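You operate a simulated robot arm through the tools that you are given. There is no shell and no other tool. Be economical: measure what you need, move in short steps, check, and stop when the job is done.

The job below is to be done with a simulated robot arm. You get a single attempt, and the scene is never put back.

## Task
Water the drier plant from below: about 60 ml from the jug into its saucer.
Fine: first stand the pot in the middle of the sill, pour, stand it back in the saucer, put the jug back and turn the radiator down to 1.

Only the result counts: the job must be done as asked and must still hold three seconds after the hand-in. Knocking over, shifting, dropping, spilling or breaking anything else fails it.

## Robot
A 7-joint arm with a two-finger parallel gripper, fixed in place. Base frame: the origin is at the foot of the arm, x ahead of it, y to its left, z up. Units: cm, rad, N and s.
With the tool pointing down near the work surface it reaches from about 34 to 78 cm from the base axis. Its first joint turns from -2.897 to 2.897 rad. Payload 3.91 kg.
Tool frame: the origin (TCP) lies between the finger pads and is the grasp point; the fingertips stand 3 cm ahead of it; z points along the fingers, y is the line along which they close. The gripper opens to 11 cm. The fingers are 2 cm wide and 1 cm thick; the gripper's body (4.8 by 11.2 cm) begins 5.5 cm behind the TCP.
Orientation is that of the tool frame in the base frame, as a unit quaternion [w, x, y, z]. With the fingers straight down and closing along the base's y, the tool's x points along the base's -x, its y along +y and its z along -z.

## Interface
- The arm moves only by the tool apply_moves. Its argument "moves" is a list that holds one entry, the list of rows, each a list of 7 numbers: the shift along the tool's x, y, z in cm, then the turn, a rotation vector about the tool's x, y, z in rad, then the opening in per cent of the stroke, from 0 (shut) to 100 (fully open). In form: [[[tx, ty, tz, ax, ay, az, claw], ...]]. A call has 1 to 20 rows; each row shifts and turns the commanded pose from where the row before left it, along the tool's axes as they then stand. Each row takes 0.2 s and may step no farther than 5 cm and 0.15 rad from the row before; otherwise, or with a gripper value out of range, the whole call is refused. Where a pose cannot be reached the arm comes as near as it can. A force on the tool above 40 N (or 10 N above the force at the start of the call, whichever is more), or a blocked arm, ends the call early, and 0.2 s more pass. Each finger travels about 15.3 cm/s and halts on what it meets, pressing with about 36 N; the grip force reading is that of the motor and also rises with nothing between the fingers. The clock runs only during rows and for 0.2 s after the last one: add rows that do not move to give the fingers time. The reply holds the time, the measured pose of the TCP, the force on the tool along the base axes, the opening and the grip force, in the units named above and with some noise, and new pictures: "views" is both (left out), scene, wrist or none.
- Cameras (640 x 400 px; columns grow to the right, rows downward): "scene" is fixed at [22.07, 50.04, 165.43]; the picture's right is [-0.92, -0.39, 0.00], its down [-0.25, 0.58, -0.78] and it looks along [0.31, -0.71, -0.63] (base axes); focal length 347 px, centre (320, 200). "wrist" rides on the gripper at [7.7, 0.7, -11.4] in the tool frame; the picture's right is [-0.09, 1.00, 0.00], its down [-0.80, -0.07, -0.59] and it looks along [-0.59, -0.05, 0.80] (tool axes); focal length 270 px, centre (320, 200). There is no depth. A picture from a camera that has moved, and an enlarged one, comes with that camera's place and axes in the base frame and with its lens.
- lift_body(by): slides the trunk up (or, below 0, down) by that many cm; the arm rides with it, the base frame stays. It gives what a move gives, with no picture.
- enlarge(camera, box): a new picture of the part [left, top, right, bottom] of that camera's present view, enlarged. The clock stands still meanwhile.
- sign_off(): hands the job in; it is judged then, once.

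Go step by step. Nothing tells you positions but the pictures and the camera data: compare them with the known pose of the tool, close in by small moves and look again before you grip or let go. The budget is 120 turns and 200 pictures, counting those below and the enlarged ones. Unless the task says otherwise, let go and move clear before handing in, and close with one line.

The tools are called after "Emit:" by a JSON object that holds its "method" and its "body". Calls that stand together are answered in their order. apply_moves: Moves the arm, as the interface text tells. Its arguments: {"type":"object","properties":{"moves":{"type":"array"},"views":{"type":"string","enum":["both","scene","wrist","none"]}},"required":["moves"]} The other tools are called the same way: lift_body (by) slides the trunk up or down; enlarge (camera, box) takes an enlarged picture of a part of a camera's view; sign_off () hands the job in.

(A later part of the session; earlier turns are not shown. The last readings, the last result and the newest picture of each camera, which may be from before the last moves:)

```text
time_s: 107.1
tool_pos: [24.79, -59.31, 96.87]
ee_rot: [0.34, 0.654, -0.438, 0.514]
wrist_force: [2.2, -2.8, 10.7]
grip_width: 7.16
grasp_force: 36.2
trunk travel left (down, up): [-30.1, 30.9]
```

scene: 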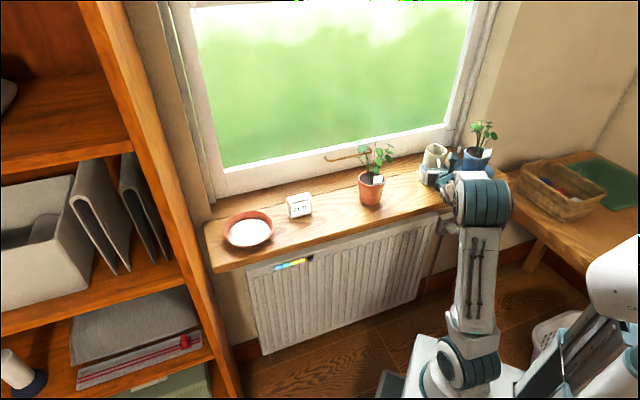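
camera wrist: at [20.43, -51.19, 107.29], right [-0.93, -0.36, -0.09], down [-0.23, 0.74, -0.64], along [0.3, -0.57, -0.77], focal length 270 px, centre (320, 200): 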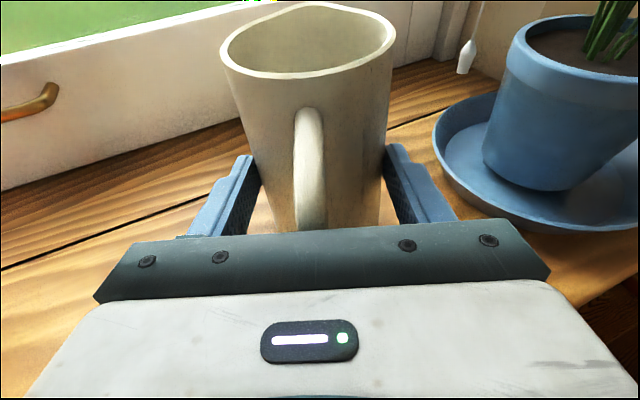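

Emit:
{"method": "apply_moves", "body": {"moves": [[[0, 0, 0, 0, 0, 0, 67], [0, 0, 0, 0, 0, 0, 70], [0, 0, 0, 0, 0, 0, 80], [0, 0, 0, 0, 0, 0, 100], [0, 0, 0, 0, 0, 0, 100]]]}}

Emit:
{"method": "enlarge", "body": {"camera": "scene", "box": [390, 100, 500, 210]}}

```text
time_s: 108.3
tool_pos: [24.7, -59.39, 96.92]
ee_rot: [0.342, 0.653, -0.439, 0.514]
wrist_force: [0.5, 0.2, -0.2]
grip_width: 11.02
grasp_force: 0.1
trunk travel left (down, up): [-30.1, 30.9]
camera wrist: at [20.41, -51.17, 107.12], right [-0.93, -0.36, -0.09], down [-0.23, 0.74, -0.64], along [0.3, -0.57, -0.77], focal length 270 px, centre (320, 200)
```

scene: 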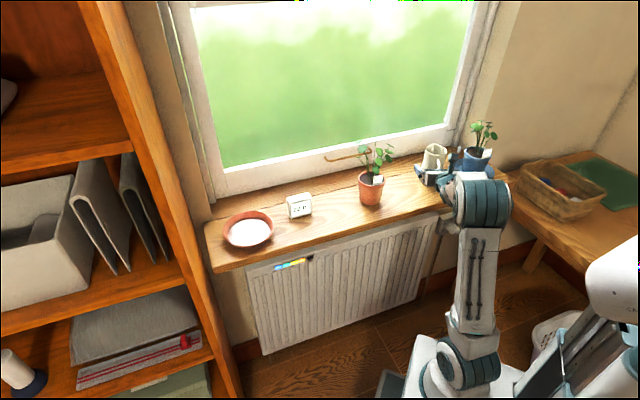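
wrist: 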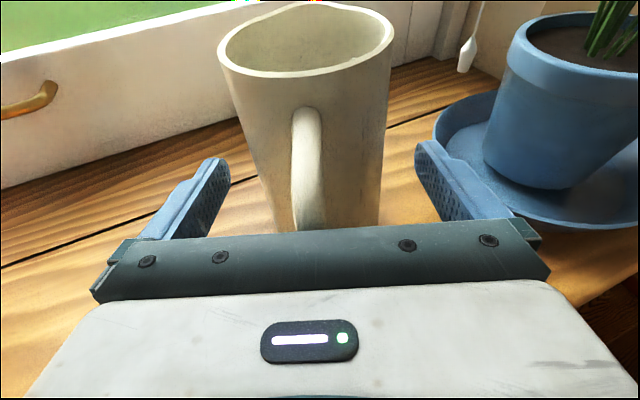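

```text
3.64 times, centred on (445, 155) of scene
camera zoom: at [22.07, 50.04, 165.43], right [-0.92, -0.39, 0.0], down [-0.25, 0.58, -0.78], along [0.31, -0.71, -0.63], focal length 1263 px, centre (-134, 364)
```

zoom: 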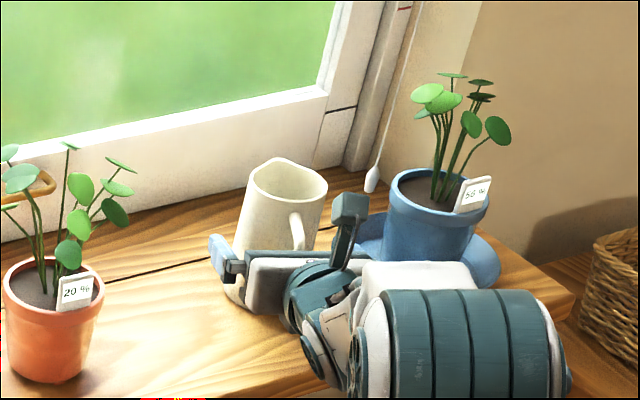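

The jug is back on its spot, upright and released. I'll raise straight up with the trunk.

Emit:
{"method": "lift_body", "body": {"by": 20}}

Emit:
{"method": "apply_moves", "body": {"moves": [[[0, 0, 0, 0, 0, 0, 100]]]}}

Emit:
{"method": "enlarge", "body": {"camera": "scene", "box": [330, 100, 510, 230]}}

```text
time_s: 110.4
tool_pos: [24.79, -59.5, 116.91]
ee_rot: [0.341, 0.653, -0.44, 0.514]
wrist_force: [0.3, 0.4, 0.1]
grip_width: 10.97
grasp_force: 0.0
trunk travel left (down, up): [-50.1, 10.9]
```

```text
time_s: 110.8
tool_pos: [24.74, -59.45, 116.95]
ee_rot: [0.341, 0.653, -0.439, 0.515]
wrist_force: [0.6, 0.4, 0.3]
grip_width: 11.02
grasp_force: 0.1
trunk travel left (down, up): [-50.1, 10.9]
camera wrist: at [20.42, -51.17, 127.11], right [-0.93, -0.36, -0.09], down [-0.23, 0.74, -0.64], along [0.3, -0.57, -0.77], focal length 270 px, centre (320, 200)
```

scene: 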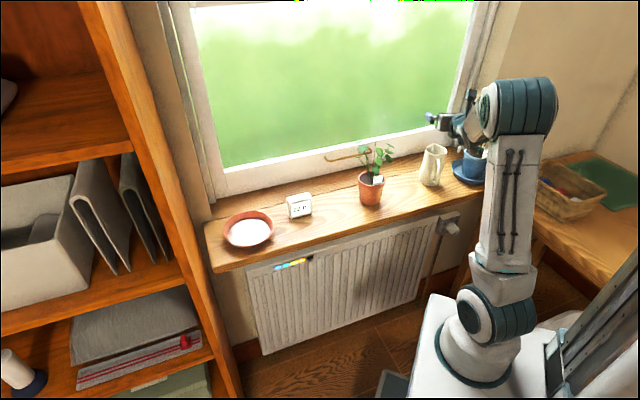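
wrist: 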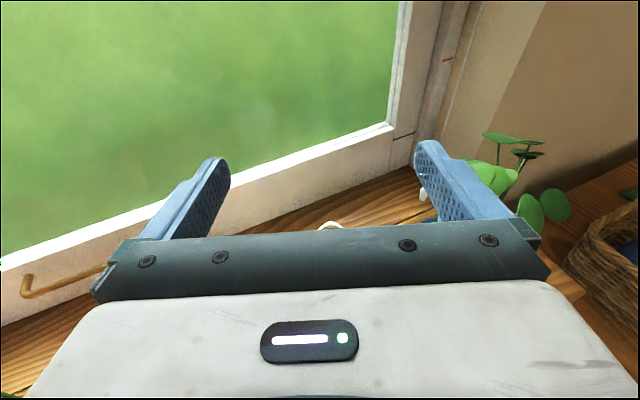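

```text
3.08 times, centred on (420, 165) of scene
camera zoom: at [22.07, 50.04, 165.43], right [-0.92, -0.39, 0.0], down [-0.25, 0.58, -0.78], along [0.31, -0.71, -0.63], focal length 1069 px, centre (12, 308)
```

zoom: 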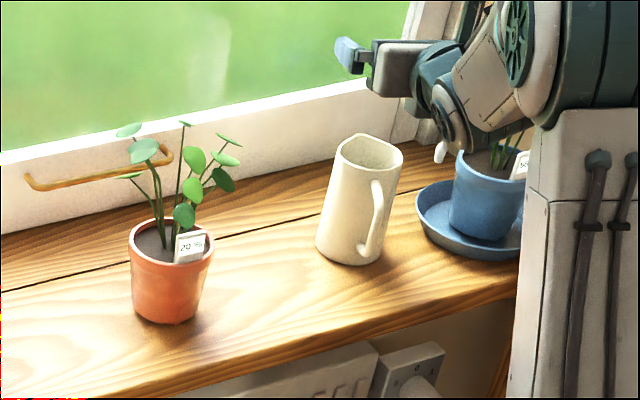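

The jug looks fine. Next the pot: I'll raise the arm, swing to face the pot from its front at a safe height, and then lower the trunk for better reach.

Emit:
{"method": "apply_moves", "body": {"moves": [[[2.9, 0, -0.73, 0, 0, 0, 100], [2.9, 0, -0.73, 0, 0, 0, 100], [2.9, 0, -0.73, 0, 0, 0, 100], [2.9, 0, -0.73, 0, 0, 0, 100], [2.9, 0, -0.73, 0, 0, 0, 100], [-0.34, -2.65, -1.36, 0.0446, 0, -0.0112, 100], [-0.34, -2.65, -1.36, 0.0446, 0, -0.0112, 100], [-0.34, -2.65, -1.36, 0.0446, 0, -0.0112, 100], [-0.34, -2.65, -1.36, 0.0446, 0, -0.0112, 100], [-0.34, -2.65, -1.36, 0.0446, 0, -0.0112, 100], [-0.34, -2.65, -1.36, 0.0446, 0, -0.0112, 100], [-0.34, -2.65, -1.36, 0.0446, 0, -0.0112, 100], [-0.34, -2.65, -1.36, 0.0446, 0, -0.0112, 100], [-0.34, -2.65, -1.36, 0.0446, 0, -0.0112, 100]]]}}

```text
time_s: 113.8
tool_pos: [37.67, -35.82, 132.02]
ee_rot: [0.229, 0.729, -0.294, 0.574]
wrist_force: [-0.4, -0.3, -0.3]
grip_width: 11.0
grasp_force: 0.1
trunk travel left (down, up): [-50.1, 10.9]
camera wrist: at [30.3, -29.97, 142.1], right [-0.7, -0.71, -0.09], down [-0.5, 0.58, -0.64], along [0.5, -0.4, -0.77], focal length 270 px, centre (320, 200)
```

scene: 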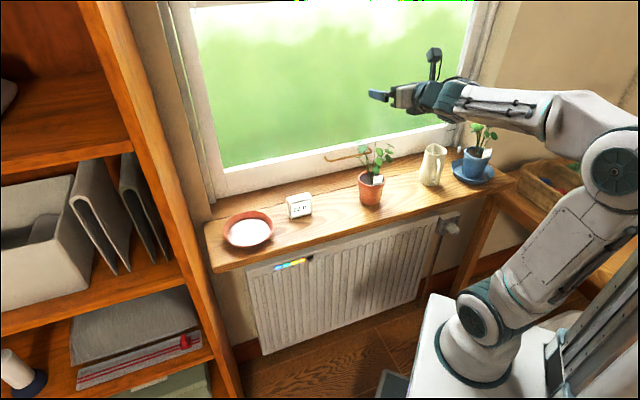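
wrist: 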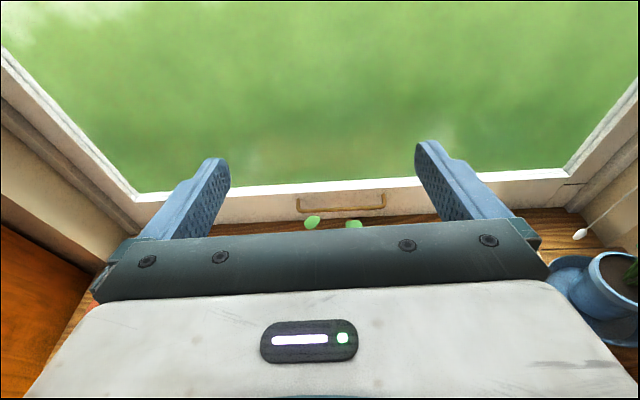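

I'll back off 3 cm more, then lower the trunk in front of the pot.

Emit:
{"method": "apply_moves", "body": {"moves": [[[-0.35, 0.3, -1.45, 0, 0, 0, 100], [-0.35, 0.3, -1.45, 0, 0, 0, 100], [0, 0, 0, 0, 0, 0, 100]]], "views": "none"}}

Emit:
{"method": "lift_body", "body": {"by": -22}}

Emit:
{"method": "apply_moves", "body": {"moves": [[[0, 0, 0, 0, 0, 0, 100]]]}}

Emit:
{"method": "enlarge", "body": {"camera": "scene", "box": [330, 90, 480, 220]}}

```text
time_s: 114.6
tool_pos: [35.01, -34.29, 131.92]
ee_rot: [0.229, 0.729, -0.295, 0.573]
wrist_force: [-0.1, -0.3, -0.1]
grip_width: 10.99
grasp_force: 0.0
trunk travel left (down, up): [-50.1, 10.9]
```

```text
time_s: 117.0
tool_pos: [35.01, -34.31, 109.99]
ee_rot: [0.229, 0.729, -0.295, 0.574]
wrist_force: [-0.3, 0.6, 0.8]
grip_width: 11.01
grasp_force: 0.0
trunk travel left (down, up): [-28.1, 32.9]
```

```text
time_s: 117.4
tool_pos: [35.09, -34.15, 109.9]
ee_rot: [0.229, 0.73, -0.295, 0.573]
wrist_force: [0.0, 0.3, -0.4]
grip_width: 11.0
grasp_force: 0.2
trunk travel left (down, up): [-28.1, 32.9]
camera wrist: at [27.74, -28.42, 120.1], right [-0.7, -0.7, -0.09], down [-0.5, 0.58, -0.64], along [0.5, -0.4, -0.77], focal length 270 px, centre (320, 200)
```

scene: 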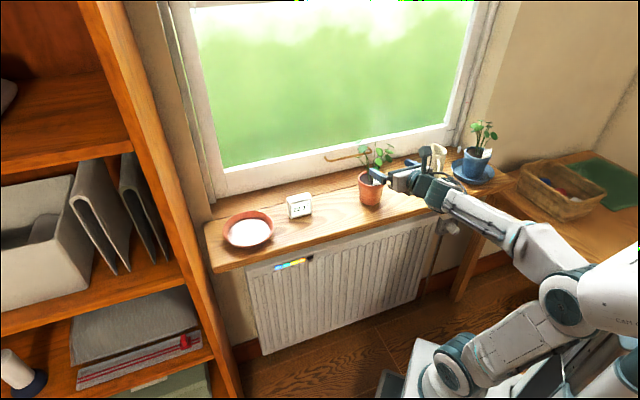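
wrist: 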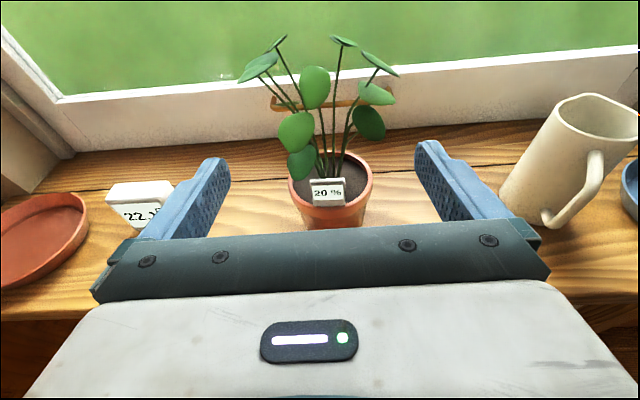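

```text
3.08 times, centred on (405, 155) of scene
camera zoom: at [22.07, 50.04, 165.43], right [-0.92, -0.39, 0.0], down [-0.25, 0.58, -0.78], along [0.31, -0.71, -0.63], focal length 1069 px, centre (58, 338)
```

zoom: 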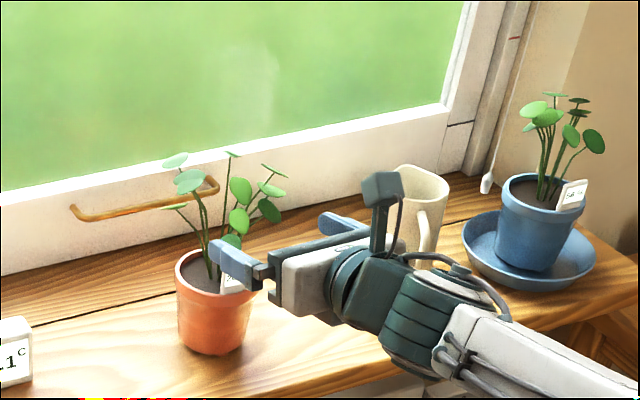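

The pot is well centred (0.3 cm off). I'll lower to the grasp height, then advance.

Emit:
{"method": "lift_body", "body": {"by": -12.8}}

Emit:
{"method": "apply_moves", "body": {"moves": [[[0, 0.15, 0, 0, 0, 0, 100], [0.48, 0.15, 1.94, 0, 0, 0, 100], [0.48, 0, 1.94, 0, 0, 0, 100]]]}}

Emit:
{"method": "enlarge", "body": {"camera": "scene", "box": [330, 90, 480, 220]}}

```text
time_s: 118.9
tool_pos: [35.12, -34.39, 97.04]
ee_rot: [0.229, 0.729, -0.294, 0.574]
wrist_force: [0.3, -0.3, 0.2]
grip_width: 11.01
grasp_force: 0.1
trunk travel left (down, up): [-15.3, 45.7]
```

```text
time_s: 119.7
tool_pos: [37.75, -37.38, 97.18]
ee_rot: [0.229, 0.73, -0.294, 0.574]
wrist_force: [-0.6, 0.4, 0.0]
grip_width: 11.0
grasp_force: 0.1
trunk travel left (down, up): [-15.3, 45.7]
camera wrist: at [30.4, -31.42, 107.32], right [-0.7, -0.7, -0.09], down [-0.5, 0.58, -0.64], along [0.5, -0.4, -0.77], focal length 270 px, centre (320, 200)
```

scene: 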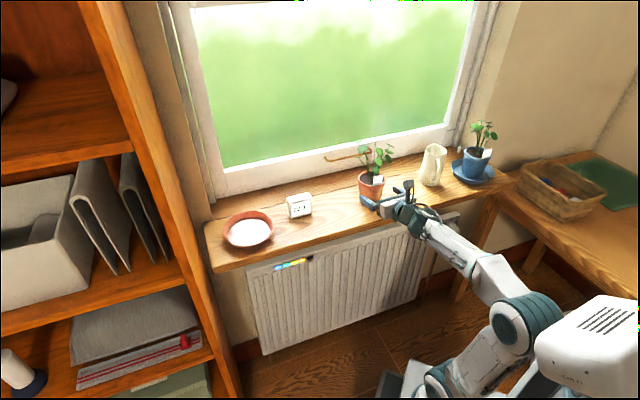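
wrist: 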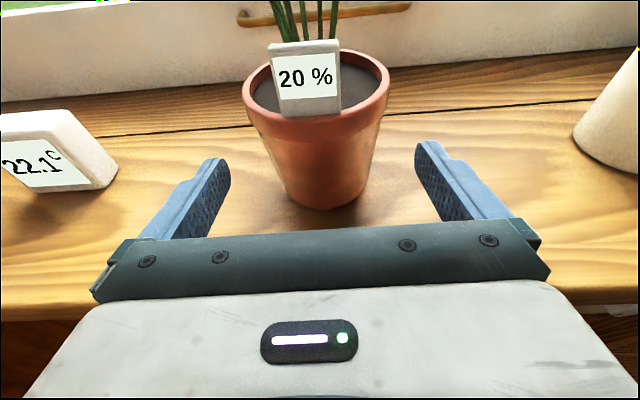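

```text
3.08 times, centred on (405, 155) of scene
camera zoom: at [22.07, 50.04, 165.43], right [-0.92, -0.39, 0.0], down [-0.25, 0.58, -0.78], along [0.31, -0.71, -0.63], focal length 1069 px, centre (58, 338)
```

zoom: 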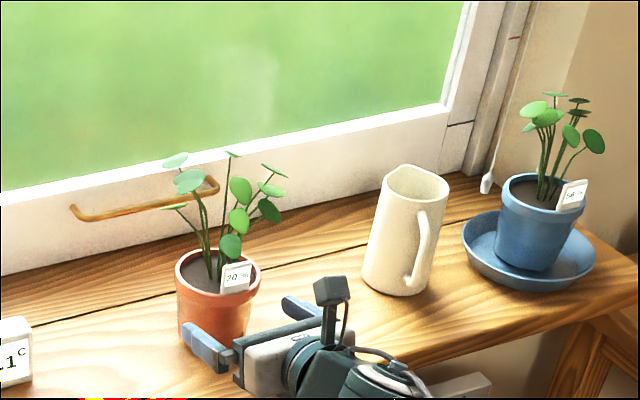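

Centred. I'll advance the final 5.6 cm and check.

Emit:
{"method": "apply_moves", "body": {"moves": [[[0.45, 0, 1.81, 0, 0, 0, 100], [0.45, 0, 1.81, 0, 0, 0, 100], [0.45, 0, 1.81, 0, 0, 0, 100], [0, 0, 0, 0, 0, 0, 100]]]}}

Emit:
{"method": "enlarge", "body": {"camera": "scene", "box": [330, 110, 450, 220]}}

```text
time_s: 120.7
tool_pos: [41.72, -41.22, 97.16]
ee_rot: [0.228, 0.73, -0.294, 0.574]
wrist_force: [0.4, 0.3, 0.2]
grip_width: 10.98
grasp_force: 0.1
trunk travel left (down, up): [-15.3, 45.7]
camera wrist: at [34.48, -35.32, 107.36], right [-0.7, -0.7, -0.09], down [-0.5, 0.58, -0.64], along [0.5, -0.4, -0.77], focal length 270 px, centre (320, 200)
```

scene: 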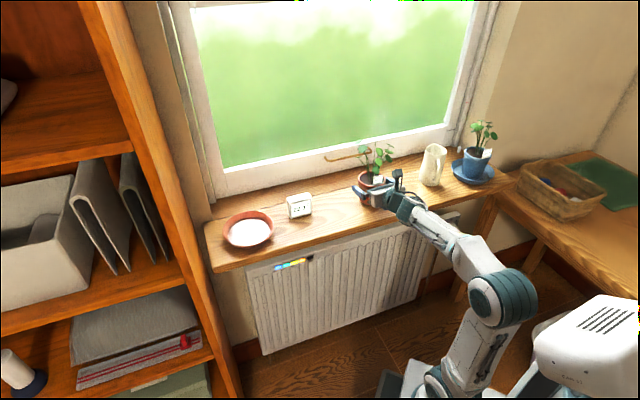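
wrist: 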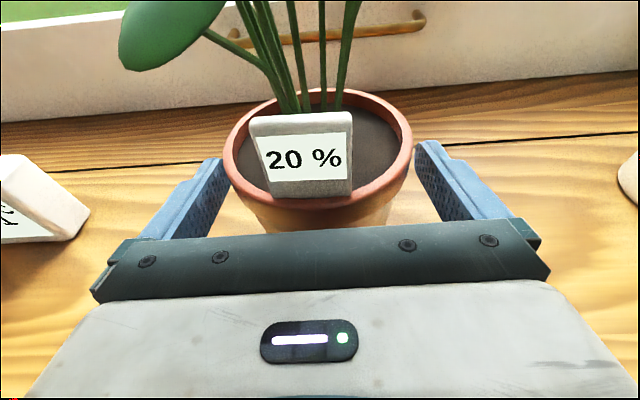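

```text
3.64 times, centred on (390, 165) of scene
camera zoom: at [22.07, 50.04, 165.43], right [-0.92, -0.39, 0.0], down [-0.25, 0.58, -0.78], along [0.31, -0.71, -0.63], focal length 1263 px, centre (66, 327)
```

zoom: 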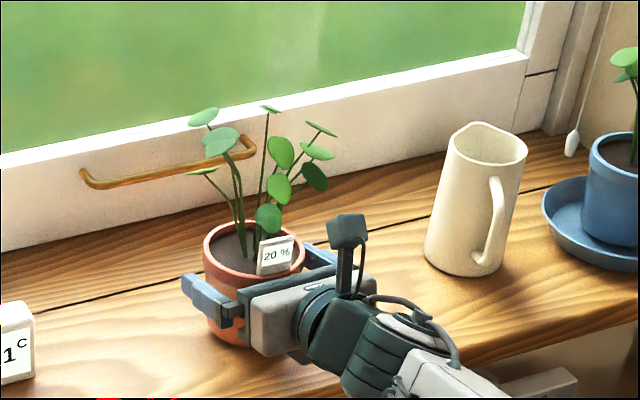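

Good alignment; I'll close.

Emit:
{"method": "apply_moves", "body": {"moves": [[[0, 0, 0, 0, 0, 0, 85], [0, 0, 0, 0, 0, 0, 60], [0, 0, 0, 0, 0, 0, 40], [0, 0, 0, 0, 0, 0, 40]]], "views": "none"}}

Emit:
{"method": "lift_body", "body": {"by": 2}}

Emit:
{"method": "apply_moves", "body": {"moves": [[[0, 0, 0, 0, 0, 0, 40], [0, 0, 0, 0, 0, 0, 40]]]}}

Emit:
{"method": "enlarge", "body": {"camera": "scene", "box": [330, 110, 450, 220]}}

```text
time_s: 121.7
tool_pos: [41.72, -41.24, 97.21]
ee_rot: [0.228, 0.729, -0.294, 0.574]
wrist_force: [0.5, -0.7, 0.2]
grip_width: 9.04
grasp_force: 36.0
trunk travel left (down, up): [-15.3, 45.7]
```

```text
time_s: 122.4
tool_pos: [41.91, -41.2, 99.18]
ee_rot: [0.229, 0.73, -0.295, 0.572]
wrist_force: [-0.3, -0.4, -5.2]
grip_width: 9.04
grasp_force: 36.4
trunk travel left (down, up): [-17.3, 43.7]
```

```text
time_s: 123.0
tool_pos: [41.72, -41.19, 99.2]
ee_rot: [0.229, 0.729, -0.295, 0.573]
wrist_force: [-0.3, 0.7, -5.6]
grip_width: 9.05
grasp_force: 35.7
trunk travel left (down, up): [-17.3, 43.7]
camera wrist: at [34.49, -35.33, 109.34], right [-0.7, -0.7, -0.09], down [-0.5, 0.58, -0.64], along [0.5, -0.4, -0.77], focal length 270 px, centre (320, 200)
```

scene: 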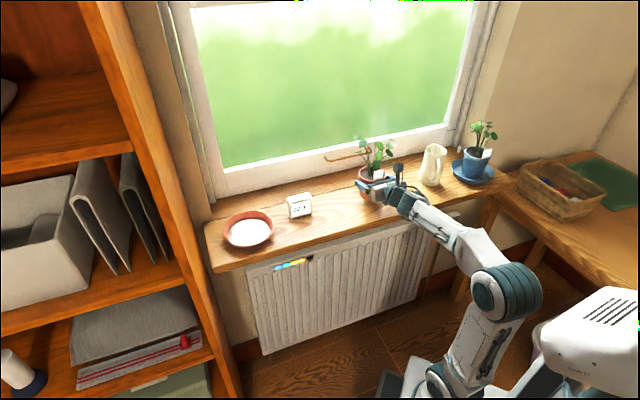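
wrist: 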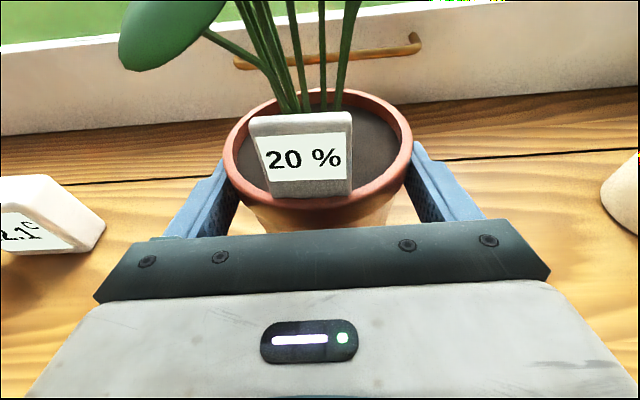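

```text
3.64 times, centred on (390, 165) of scene
camera zoom: at [22.07, 50.04, 165.43], right [-0.92, -0.39, 0.0], down [-0.25, 0.58, -0.78], along [0.31, -0.71, -0.63], focal length 1263 px, centre (66, 327)
```

zoom: 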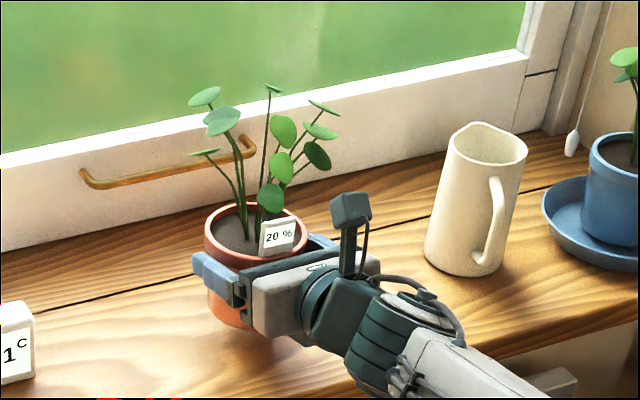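

Held securely at 9.05 cm, no slip. I'll lift with the trunk and carry it along the sill back over the saucer.

Emit:
{"method": "lift_body", "body": {"by": 12}}

Emit:
{"method": "apply_moves", "body": {"moves": [[[0, -1, 0, 0, 0, 0, 40], [0, -2, 0, 0, 0, 0, 40], [0, -3, 0, 0, 0, 0, 40], [0, -3, 0, 0, 0, 0, 40], [0, -3, 0, 0, 0, 0, 40], [0, -3, 0, 0, 0, 0, 40], [0, -3, 0, 0, 0, 0, 40], [0, -3, 0, 0, 0, 0, 40], [0, -3, 0, 0, 0, 0, 40], [0, -3, 0, 0, 0, 0, 40], [0, -3, 0, 0, 0, 0, 40], [0, -3, 0, 0, 0, 0, 40], [0, -3, 0, 0, 0, 0, 40], [0, -3, 0, 0, 0, 0, 40], [0, -2, 0, 0, 0, 0, 40], [-0.07, -1.15, -0.27, 0, 0, 0, 40], [0, 0, 0, 0, 0, 0, 40]]]}}

Emit:
{"method": "enlarge", "body": {"camera": "scene", "box": [190, 130, 330, 270]}}

```text
time_s: 124.5
tool_pos: [41.77, -41.29, 111.1]
ee_rot: [0.23, 0.729, -0.295, 0.574]
wrist_force: [0.3, 0.1, -4.4]
grip_width: 9.04
grasp_force: 35.7
trunk travel left (down, up): [-29.3, 31.7]
```

```text
time_s: 128.1
tool_pos: [70.66, -10.52, 111.44]
ee_rot: [0.228, 0.729, -0.293, 0.574]
wrist_force: [-0.4, 0.6, -6.1]
grip_width: 9.04
grasp_force: 36.0
trunk travel left (down, up): [-29.3, 31.7]
camera wrist: at [63.49, -4.62, 121.49], right [-0.7, -0.7, -0.09], down [-0.5, 0.58, -0.64], along [0.5, -0.4, -0.77], focal length 270 px, centre (320, 200)
```

scene: 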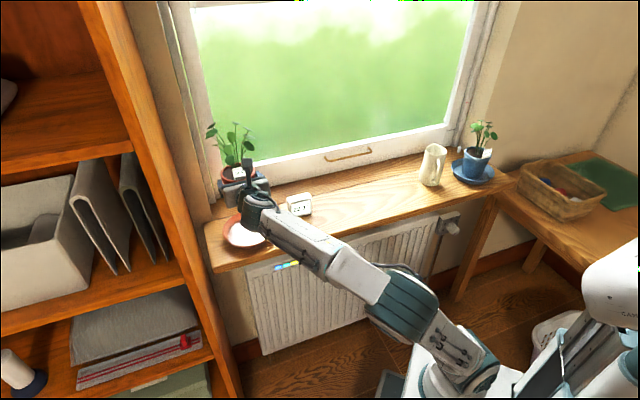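
wrist: 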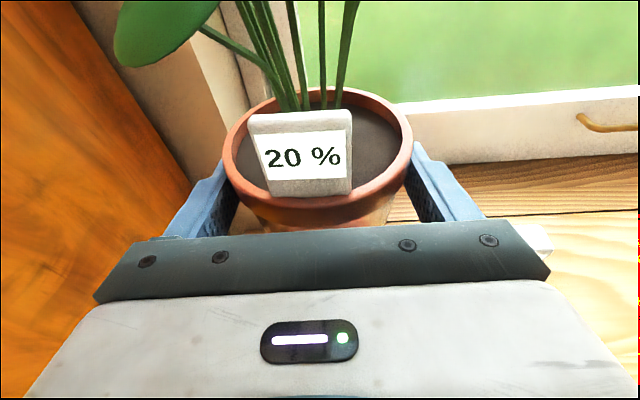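

```text
2.86 times, centred on (260, 200) of scene
camera zoom: at [22.07, 50.04, 165.43], right [-0.92, -0.39, 0.0], down [-0.25, 0.58, -0.78], along [0.31, -0.71, -0.63], focal length 993 px, centre (491, 200)
```

zoom: 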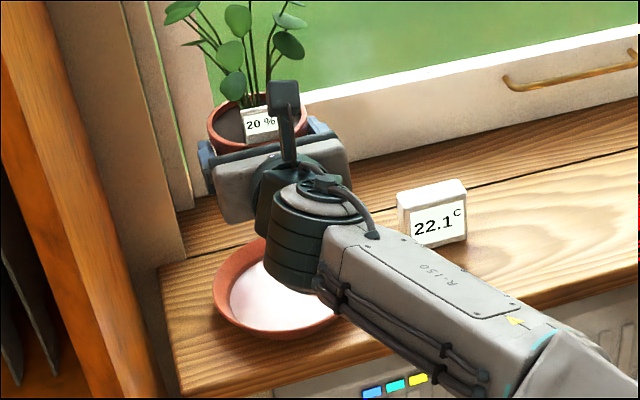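

Over the saucer, 0.3 cm to correct. I'll lower with the trunk and check the alignment above the saucer.

Emit:
{"method": "apply_moves", "body": {"moves": [[[0.07, 0, 0.29, 0, 0, 0, 40], [0, 0, 0, 0, 0, 0, 40]]], "views": "none"}}

Emit:
{"method": "lift_body", "body": {"by": -9.5}}

Emit:
{"method": "apply_moves", "body": {"moves": [[[0, 0, 0, 0, 0, 0, 40]]]}}

Emit:
{"method": "enlarge", "body": {"camera": "scene", "box": [190, 150, 310, 270]}}

Emit:
{"method": "enlarge", "body": {"camera": "wrist", "box": [170, 80, 470, 240]}}

```text
time_s: 128.7
tool_pos: [71.05, -10.71, 111.38]
ee_rot: [0.228, 0.729, -0.293, 0.575]
wrist_force: [0.0, -0.1, -5.4]
grip_width: 9.03
grasp_force: 36.0
trunk travel left (down, up): [-29.3, 31.7]
```

```text
time_s: 130.0
tool_pos: [70.94, -10.79, 101.87]
ee_rot: [0.229, 0.729, -0.294, 0.574]
wrist_force: [-0.2, 0.4, -5.2]
grip_width: 9.01
grasp_force: 36.3
trunk travel left (down, up): [-19.8, 41.2]
```

```text
time_s: 130.4
tool_pos: [70.99, -10.71, 101.93]
ee_rot: [0.23, 0.729, -0.295, 0.573]
wrist_force: [0.3, -0.4, -5.6]
grip_width: 9.03
grasp_force: 36.2
trunk travel left (down, up): [-19.8, 41.2]
camera wrist: at [63.68, -4.85, 112.03], right [-0.7, -0.7, -0.09], down [-0.5, 0.58, -0.64], along [0.5, -0.4, -0.77], focal length 270 px, centre (320, 200)
```

scene: 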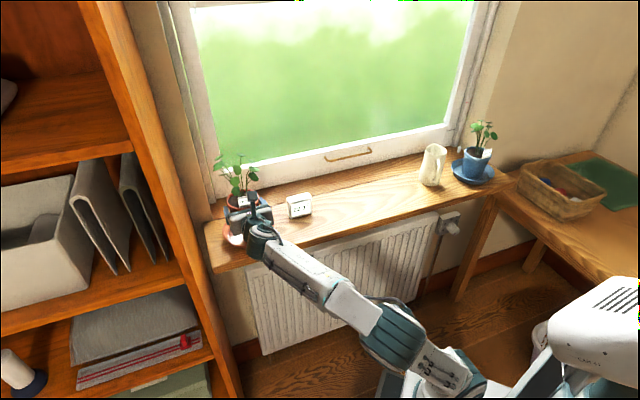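
wrist: 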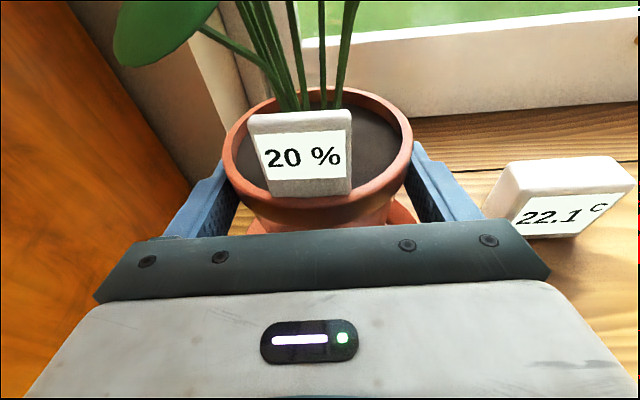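

```text
3.33 times, centred on (250, 210) of scene
camera zoom: at [22.07, 50.04, 165.43], right [-0.92, -0.39, 0.0], down [-0.25, 0.58, -0.78], along [0.31, -0.71, -0.63], focal length 1158 px, centre (553, 167)
```

zoom: 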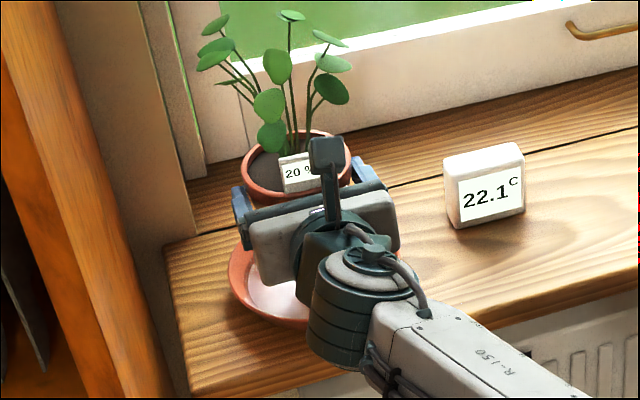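

```text
2.13 times, centred on (320, 160) of wrist
camera zoom: at [63.68, -4.85, 112.03], right [-0.7, -0.7, -0.09], down [-0.5, 0.58, -0.64], along [0.5, -0.4, -0.77], focal length 577 px, centre (320, 285)
```

zoom: 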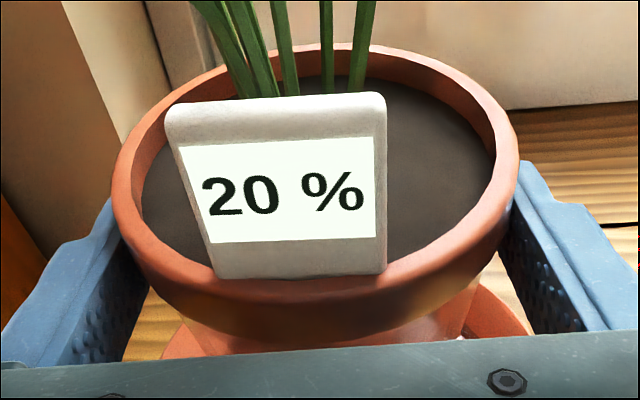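

Pot and saucer are aligned within ~0.3 cm. I'll correct and lower carefully until contact.

Emit:
{"method": "apply_moves", "body": {"moves": [[[0, 0.25, 0, 0, 0, 0, 40]]], "views": "none"}}

Emit:
{"method": "lift_body", "body": {"by": -2.8}}

Emit:
{"method": "apply_moves", "body": {"moves": [[[0, 0, 0, 0, 0, 0, 40]]], "views": "none"}}

Emit:
{"method": "lift_body", "body": {"by": -0.4}}

Emit:
{"method": "apply_moves", "body": {"moves": [[[0, 0, 0, 0, 0, 0, 40], [0, 0, 0, 0, 0, 0, 40]]], "views": "none"}}

```text
time_s: 130.8
tool_pos: [70.9, -10.84, 101.94]
ee_rot: [0.228, 0.73, -0.293, 0.574]
wrist_force: [0.5, -0.3, -4.8]
grip_width: 9.05
grasp_force: 35.8
trunk travel left (down, up): [-19.8, 41.2]
```

```text
time_s: 131.5
tool_pos: [70.84, -10.9, 99.06]
ee_rot: [0.23, 0.729, -0.295, 0.573]
wrist_force: [0.9, 0.7, -4.2]
grip_width: 9.02
grasp_force: 36.1
trunk travel left (down, up): [-17.0, 44.0]
```

```text
time_s: 131.9
tool_pos: [70.83, -10.93, 99.14]
ee_rot: [0.229, 0.729, -0.294, 0.573]
wrist_force: [-1.2, -0.1, -4.2]
grip_width: 9.05
grasp_force: 35.5
trunk travel left (down, up): [-17.0, 44.0]
```

```text
time_s: 132.4
tool_pos: [70.83, -10.93, 98.69]
ee_rot: [0.229, 0.729, -0.294, 0.574]
wrist_force: [0.3, -0.1, -6.3]
grip_width: 9.04
grasp_force: 35.6
trunk travel left (down, up): [-16.6, 44.4]
```

```text
time_s: 133.1
tool_pos: [70.82, -10.95, 98.67]
ee_rot: [0.23, 0.729, -0.294, 0.574]
wrist_force: [0.2, -0.1, -5.7]
grip_width: 9.07
grasp_force: 36.3
trunk travel left (down, up): [-16.6, 44.4]
```

Still hanging free; continuing in small steps.

Emit:
{"method": "lift_body", "body": {"by": -0.4}}

Emit:
{"method": "apply_moves", "body": {"moves": [[[0, 0, 0, 0, 0, 0, 40], [0, 0, 0, 0, 0, 0, 40]]], "views": "none"}}

Emit:
{"method": "lift_body", "body": {"by": -0.3}}

Emit:
{"method": "apply_moves", "body": {"moves": [[[0, 0, 0, 0, 0, 0, 40], [0, 0, 0, 0, 0, 0, 40]]], "views": "none"}}

```text
time_s: 133.6
tool_pos: [70.67, -10.82, 98.31]
ee_rot: [0.229, 0.73, -0.294, 0.573]
wrist_force: [0.8, -0.1, -4.4]
grip_width: 9.01
grasp_force: 35.7
trunk travel left (down, up): [-16.2, 44.8]
```

```text
time_s: 134.2
tool_pos: [70.84, -10.98, 98.38]
ee_rot: [0.229, 0.729, -0.295, 0.573]
wrist_force: [-0.4, 0.6, -5.0]
grip_width: 9.03
grasp_force: 36.0
trunk travel left (down, up): [-16.2, 44.8]
```

```text
time_s: 134.7
tool_pos: [70.76, -10.91, 97.97]
ee_rot: [0.229, 0.729, -0.294, 0.574]
wrist_force: [0.1, 0.6, -5.1]
grip_width: 9.03
grasp_force: 36.2
trunk travel left (down, up): [-15.9, 45.1]
```

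```text
time_s: 135.3
tool_pos: [70.79, -10.89, 98.11]
ee_rot: [0.228, 0.73, -0.293, 0.574]
wrist_force: [-0.1, 0.6, -4.9]
grip_width: 9.04
grasp_force: 36.1
trunk travel left (down, up): [-15.9, 45.1]
```

Emit:
{"method": "lift_body", "body": {"by": -0.25}}

Emit:
{"method": "apply_moves", "body": {"moves": [[[0, 0, 0, 0, 0, 0, 40], [0, 0, 0, 0, 0, 0, 40]]], "views": "none"}}

Emit:
{"method": "lift_body", "body": {"by": -0.2}}

Emit:
{"method": "apply_moves", "body": {"moves": [[[0, 0, 0, 0, 0, 0, 40], [0, 0, 0, 0, 0, 0, 40]]], "views": "wrist"}}

Emit:
{"method": "enlarge", "body": {"camera": "scene", "box": [200, 170, 300, 260]}}

```text
time_s: 135.8
tool_pos: [70.82, -10.91, 97.73]
ee_rot: [0.229, 0.729, -0.294, 0.574]
wrist_force: [1.0, -0.3, -4.7]
grip_width: 9.04
grasp_force: 36.8
trunk travel left (down, up): [-15.7, 45.3]
```

```text
time_s: 136.4
tool_pos: [70.82, -10.96, 97.65]
ee_rot: [0.229, 0.73, -0.294, 0.573]
wrist_force: [0.0, -0.9, -6.6]
grip_width: 9.04
grasp_force: 36.2
trunk travel left (down, up): [-15.7, 45.3]
```

```text
time_s: 136.9
tool_pos: [70.82, -10.98, 97.61]
ee_rot: [0.227, 0.73, -0.293, 0.574]
wrist_force: [0.7, -0.4, -0.2]
grip_width: 9.04
grasp_force: 36.2
trunk travel left (down, up): [-15.5, 45.5]
```

```text
time_s: 137.5
tool_pos: [70.72, -10.9, 97.55]
ee_rot: [0.229, 0.729, -0.294, 0.574]
wrist_force: [1.5, -1.0, 1.3]
grip_width: 9.03
grasp_force: 36.4
trunk travel left (down, up): [-15.5, 45.5]
camera wrist: at [63.47, -5.04, 107.75], right [-0.7, -0.71, -0.09], down [-0.5, 0.58, -0.64], along [0.5, -0.4, -0.77], focal length 270 px, centre (320, 200)
```

wrist: 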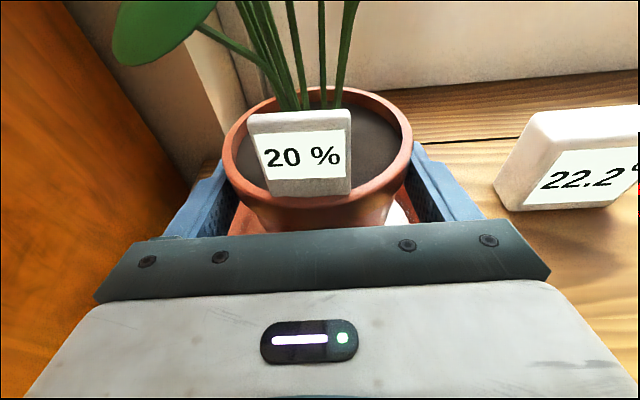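

```text
4.44 times, centred on (250, 215) of scene
camera zoom: at [22.07, 50.04, 165.43], right [-0.92, -0.39, 0.0], down [-0.25, 0.58, -0.78], along [0.31, -0.71, -0.63], focal length 1544 px, centre (631, 133)
```

zoom: 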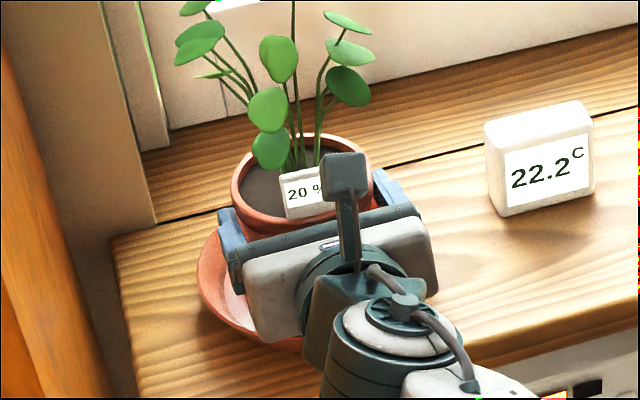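

The saucer is carrying the pot now. I'll open slowly, then back straight out.

Emit:
{"method": "apply_moves", "body": {"moves": [[[0, 0, 0, 0, 0, 0, 84], [0, 0, 0, 0, 0, 0, 88], [0, 0, 0, 0, 0, 0, 100], [0, 0, 0, 0, 0, 0, 100], [-0.24, 0, -0.97, 0, 0, 0, 100], [-0.48, 0, -1.94, 0, 0, 0, 100], [-0.73, 0, -2.91, 0, 0, 0, 100], [-0.73, 0, -2.91, 0, 0, 0, 100], [-0.73, 0, -2.91, 0, 0, 0, 100]]]}}

Emit:
{"method": "enlarge", "body": {"camera": "scene", "box": [190, 160, 310, 270]}}

```text
time_s: 139.5
tool_pos: [62.13, -2.49, 97.48]
ee_rot: [0.228, 0.729, -0.294, 0.574]
wrist_force: [0.7, -0.3, 0.0]
grip_width: 10.99
grasp_force: 0.1
trunk travel left (down, up): [-15.5, 45.5]
camera wrist: at [54.78, 3.28, 107.64], right [-0.7, -0.7, -0.09], down [-0.5, 0.58, -0.64], along [0.5, -0.4, -0.77], focal length 270 px, centre (320, 200)
```

scene: 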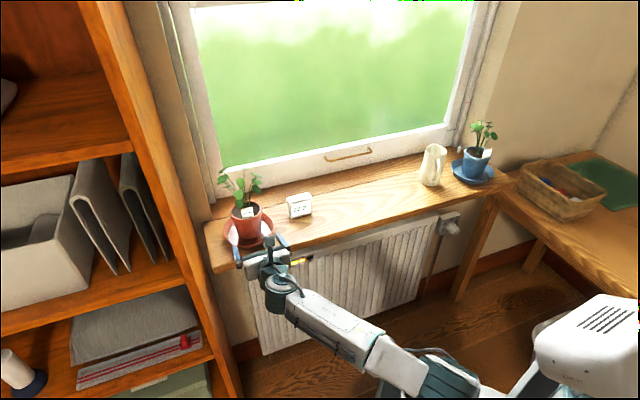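
wrist: 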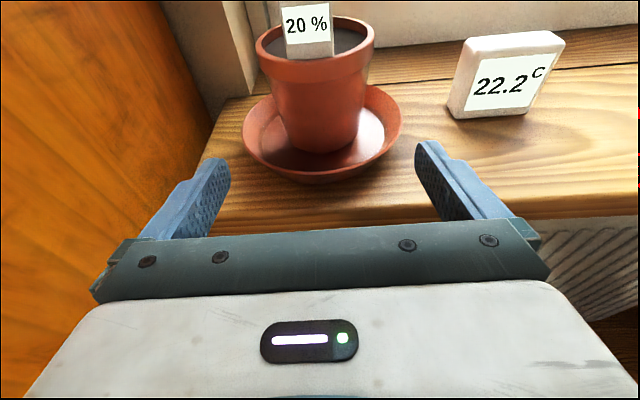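

```text
3.64 times, centred on (250, 215) of scene
camera zoom: at [22.07, 50.04, 165.43], right [-0.92, -0.39, 0.0], down [-0.25, 0.58, -0.78], along [0.31, -0.71, -0.63], focal length 1263 px, centre (574, 146)
```

zoom: 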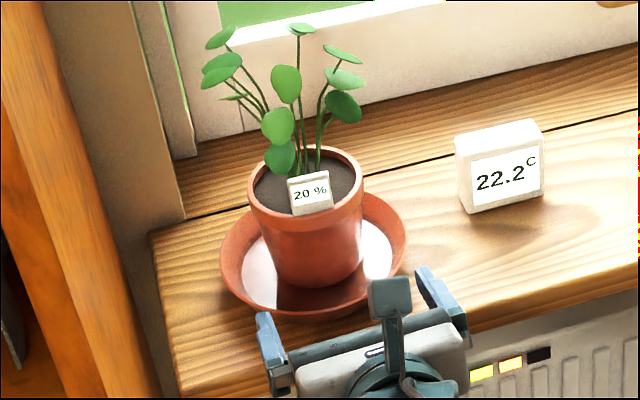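

The pot stands in its wetted saucer, just as before. Next is the radiator knob: I'll raise up, travel above everything and look at the knob from the front.

Emit:
{"method": "lift_body", "body": {"by": 28}}

Emit:
{"method": "apply_moves", "body": {"moves": [[[0.3, 3, 1.2, 0, 0, 0, 60], [0.3, 4, 1.2, 0, 0, 0, 60], [0.3, 4, 1.2, 0, 0, 0, 60], [0.3, 4, 1.2, 0, 0, 0, 60], [0, 4, 0, 0, 0, 0, 60], [0, 4, 0, 0, 0, 0, 60], [0, 4, 0, 0, 0, 0, 60], [0, 4, 0, 0, 0, 0, 60], [0, 4, 0, 0, 0, 0, 60], [0, 4, 0, 0, 0, 0, 60], [0, 4, 0, 0, 0, 0, 60], [0, 4, 0, 0, 0, 0, 60], [0, 4, 0, 0, 0, 0, 60], [0, 4, 0, 0, 0, 0, 60], [0, 4, 0, 0, 0, 0, 60], [0, 4, 0, 0, 0, 0, 60], [0, 4, 0, 0, 0, 0, 60], [0, 4, 0, 0, 0, 0, 60]]]}}

```text
time_s: 142.4
tool_pos: [62.18, -2.56, 125.56]
ee_rot: [0.229, 0.729, -0.294, 0.575]
wrist_force: [-0.7, -0.4, 0.1]
grip_width: 11.04
grasp_force: 0.1
trunk travel left (down, up): [-43.5, 17.5]
```

```text
time_s: 146.2
tool_pos: [16.59, -57.31, 125.2]
ee_rot: [0.229, 0.729, -0.294, 0.574]
wrist_force: [0.6, 0.0, -0.9]
grip_width: 6.58
grasp_force: 0.0
trunk travel left (down, up): [-43.5, 17.5]
camera wrist: at [9.25, -51.55, 135.36], right [-0.7, -0.71, -0.09], down [-0.5, 0.58, -0.64], along [0.5, -0.4, -0.77], focal length 270 px, centre (320, 200)
```

scene: 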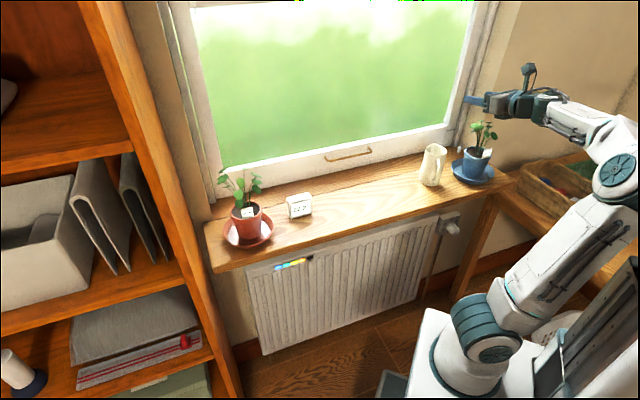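
wrist: 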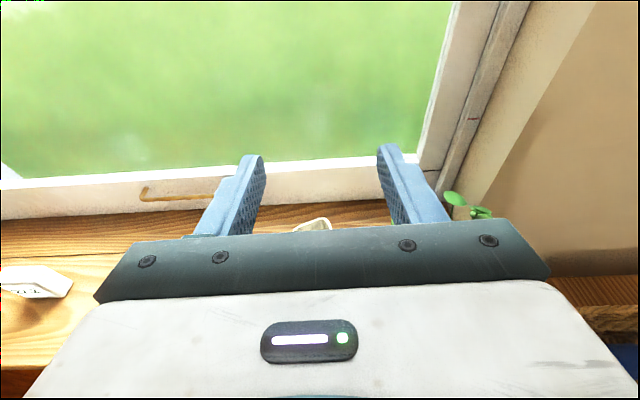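

Now I'll retreat from the window, then come down in front of the knob.

Emit:
{"method": "apply_moves", "body": {"moves": [[[-0.97, 0, -3.88, 0, 0, 0, 60], [-0.97, 0, -3.88, 0, 0, 0, 60], [-0.97, 0, -3.88, 0, 0, 0, 60], [-0.97, 0, -3.88, 0, 0, 0, 60], [-0.97, 0, -3.88, 0, 0, 0, 60], [0, 0, 0, 0, 0, 0, 60]]]}}

```text
time_s: 147.6
tool_pos: [2.24, -43.42, 125.24]
ee_rot: [0.229, 0.729, -0.295, 0.574]
wrist_force: [-0.6, 0.6, -0.3]
grip_width: 6.63
grasp_force: 0.1
trunk travel left (down, up): [-43.5, 17.5]
camera wrist: at [-5.15, -37.58, 135.37], right [-0.7, -0.71, -0.09], down [-0.5, 0.58, -0.64], along [0.5, -0.4, -0.77], focal length 270 px, centre (320, 200)
```

scene: 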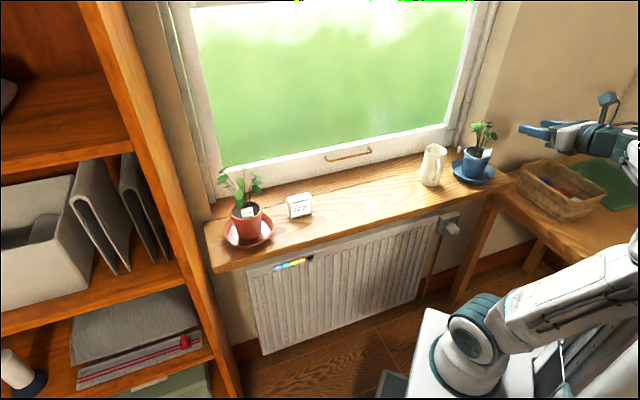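
wrist: 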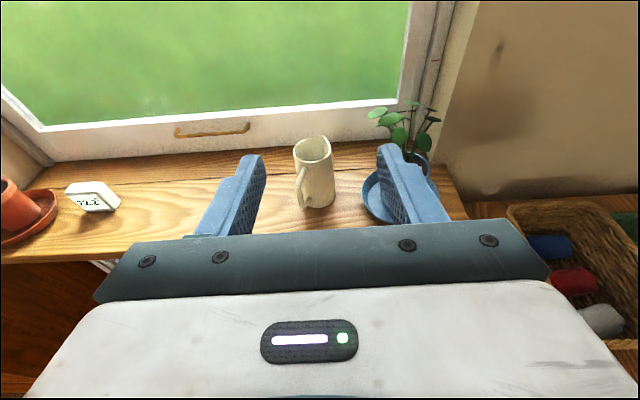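

Nothing is in the way on this side. I'll lower 25 cm and look again.

Emit:
{"method": "lift_body", "body": {"by": -25}}

Emit:
{"method": "apply_moves", "body": {"moves": [[[0, 0, 0, 0, 0, 0, 60]]]}}

```text
time_s: 150.2
tool_pos: [6.28, -45.26, 97.6]
ee_rot: [0.219, 0.772, -0.286, 0.524]
wrist_force: [-0.7, -0.2, 1.1]
grip_width: 6.61
grasp_force: 0.0
trunk travel left (down, up): [-18.5, 42.5]
stopped: the arm was blocked; the commanded pose is now the measured one
```

```text
time_s: 150.6
tool_pos: [6.32, -45.29, 97.85]
ee_rot: [0.218, 0.772, -0.286, 0.524]
wrist_force: [-0.1, 0.1, -0.1]
grip_width: 6.6
grasp_force: 0.0
trunk travel left (down, up): [-18.5, 42.5]
camera wrist: at [0.11, -40.12, 109.16], right [-0.69, -0.72, -0.04], down [-0.59, 0.6, -0.54], along [0.41, -0.35, -0.84], focal length 270 px, centre (320, 200)
```

scene: 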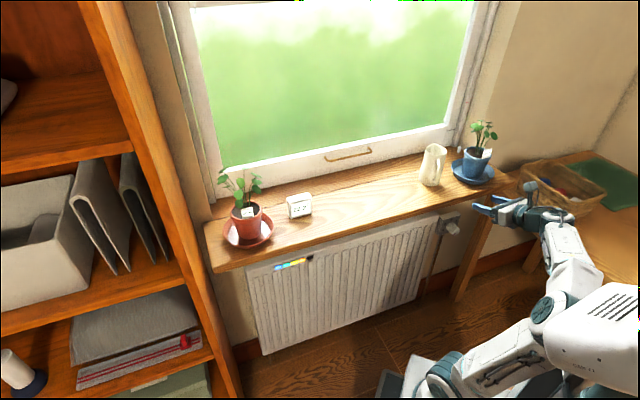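
wrist: 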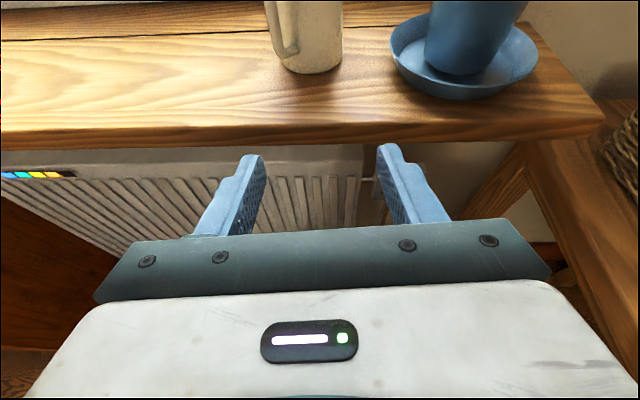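

The trunk move was stopped early, probably by the arm meeting the robot's own body; nothing on the sill or desk has moved. I'll look closely at the knob and the elbow area.

Emit:
{"method": "enlarge", "body": {"camera": "scene", "box": [425, 200, 475, 245]}}

Emit:
{"method": "enlarge", "body": {"camera": "scene", "box": [430, 160, 640, 320]}}

```text
8.89 times, centred on (450, 222) of scene
camera zoom: at [22.07, 50.04, 165.43], right [-0.92, -0.39, 0.0], down [-0.25, 0.58, -0.78], along [0.31, -0.71, -0.63], focal length 3088 px, centre (-836, 0)
```

zoom: 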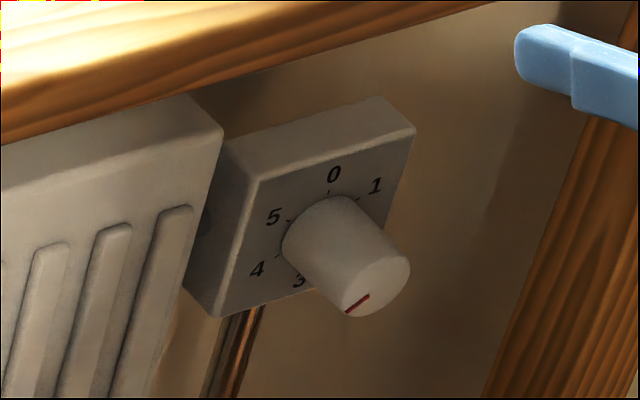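

```text
2.50 times, centred on (535, 240) of scene
camera zoom: at [22.07, 50.04, 165.43], right [-0.92, -0.39, 0.0], down [-0.25, 0.58, -0.78], along [0.31, -0.71, -0.63], focal length 869 px, centre (-218, 100)
```

zoom: 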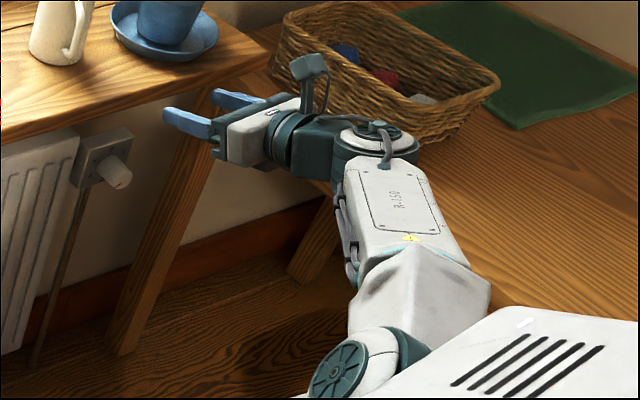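

The dial reads 4 (numerals every 60°, pointer at about 8 o'clock), so turning down to 1 means about 180° counter-clockwise. I'll bring the hand down in front of it and level the fingers.

Emit:
{"method": "apply_moves", "body": {"moves": [[[-2.95, 0, 1.13, 0, 0, 0, 60], [-2.95, 0, 1.13, 0, 0, 0, 60], [-2.95, 0, 1.13, 0, 0, 0, 60], [-2.95, 0, 1.13, 0, 0, 0, 60], [-2.95, 0, 1.13, 0, 0, 0, 60], [-2.95, 0, 1.13, 0, 0, 0, 60], [0, 0, 0, 0, 0, 0, 60]]]}}

```text
time_s: 151.7
tool_pos: [7.94, -45.87, 82.95]
ee_rot: [0.236, 0.821, -0.267, 0.446]
wrist_force: [0.6, 0.4, -0.5]
grip_width: 6.58
grasp_force: 0.0
trunk travel left (down, up): [-18.5, 42.5]
stopped in row 5: the arm was blocked; the commanded pose is now the measured one
camera wrist: at [3.98, -41.01, 95.3], right [-0.69, -0.72, 0.07], down [-0.68, 0.61, -0.41], along [0.25, -0.33, -0.91], focal length 270 px, centre (320, 200)
```

scene: 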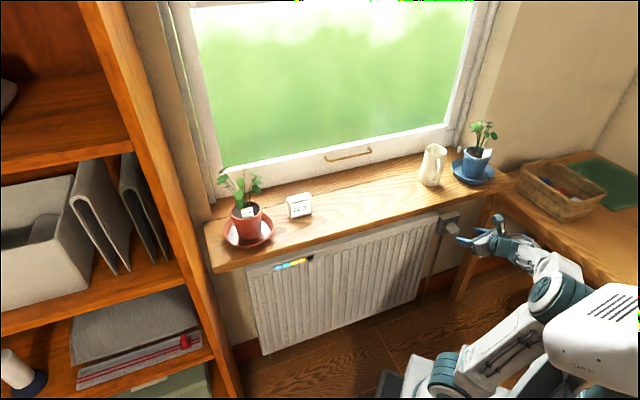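
wrist: 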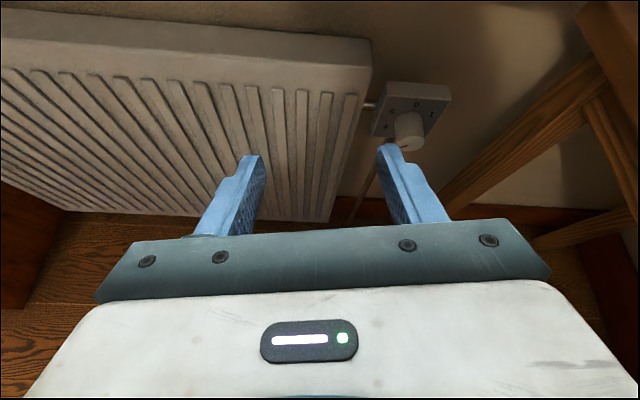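

Triangulating both views, the knob front is at about (11, -71, 60), well under the sill, on an axis along the sill normal. The arm's blocked posture needs a look before I reroute.

Emit:
{"method": "enlarge", "body": {"camera": "scene", "box": [380, 190, 640, 400]}}

Emit:
{"method": "enlarge", "body": {"camera": "wrist", "box": [340, 60, 640, 240]}}

```text
1.90 times, centred on (510, 295) of scene
camera zoom: at [22.07, 50.04, 165.43], right [-0.92, -0.39, 0.0], down [-0.25, 0.58, -0.78], along [0.31, -0.71, -0.63], focal length 662 px, centre (-42, 19)
```

zoom: 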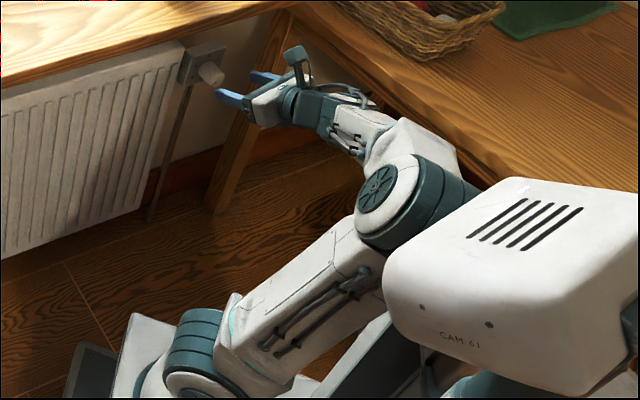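

```text
2.13 times, centred on (490, 150) of wrist
camera zoom: at [3.98, -41.01, 95.3], right [-0.69, -0.72, 0.07], down [-0.68, 0.61, -0.41], along [0.25, -0.33, -0.91], focal length 577 px, centre (-43, 307)
```

zoom: 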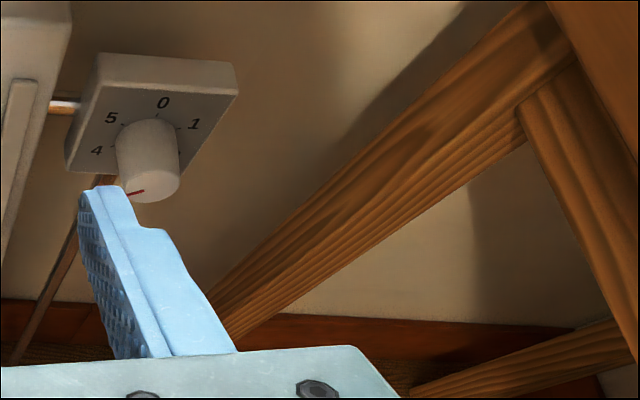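

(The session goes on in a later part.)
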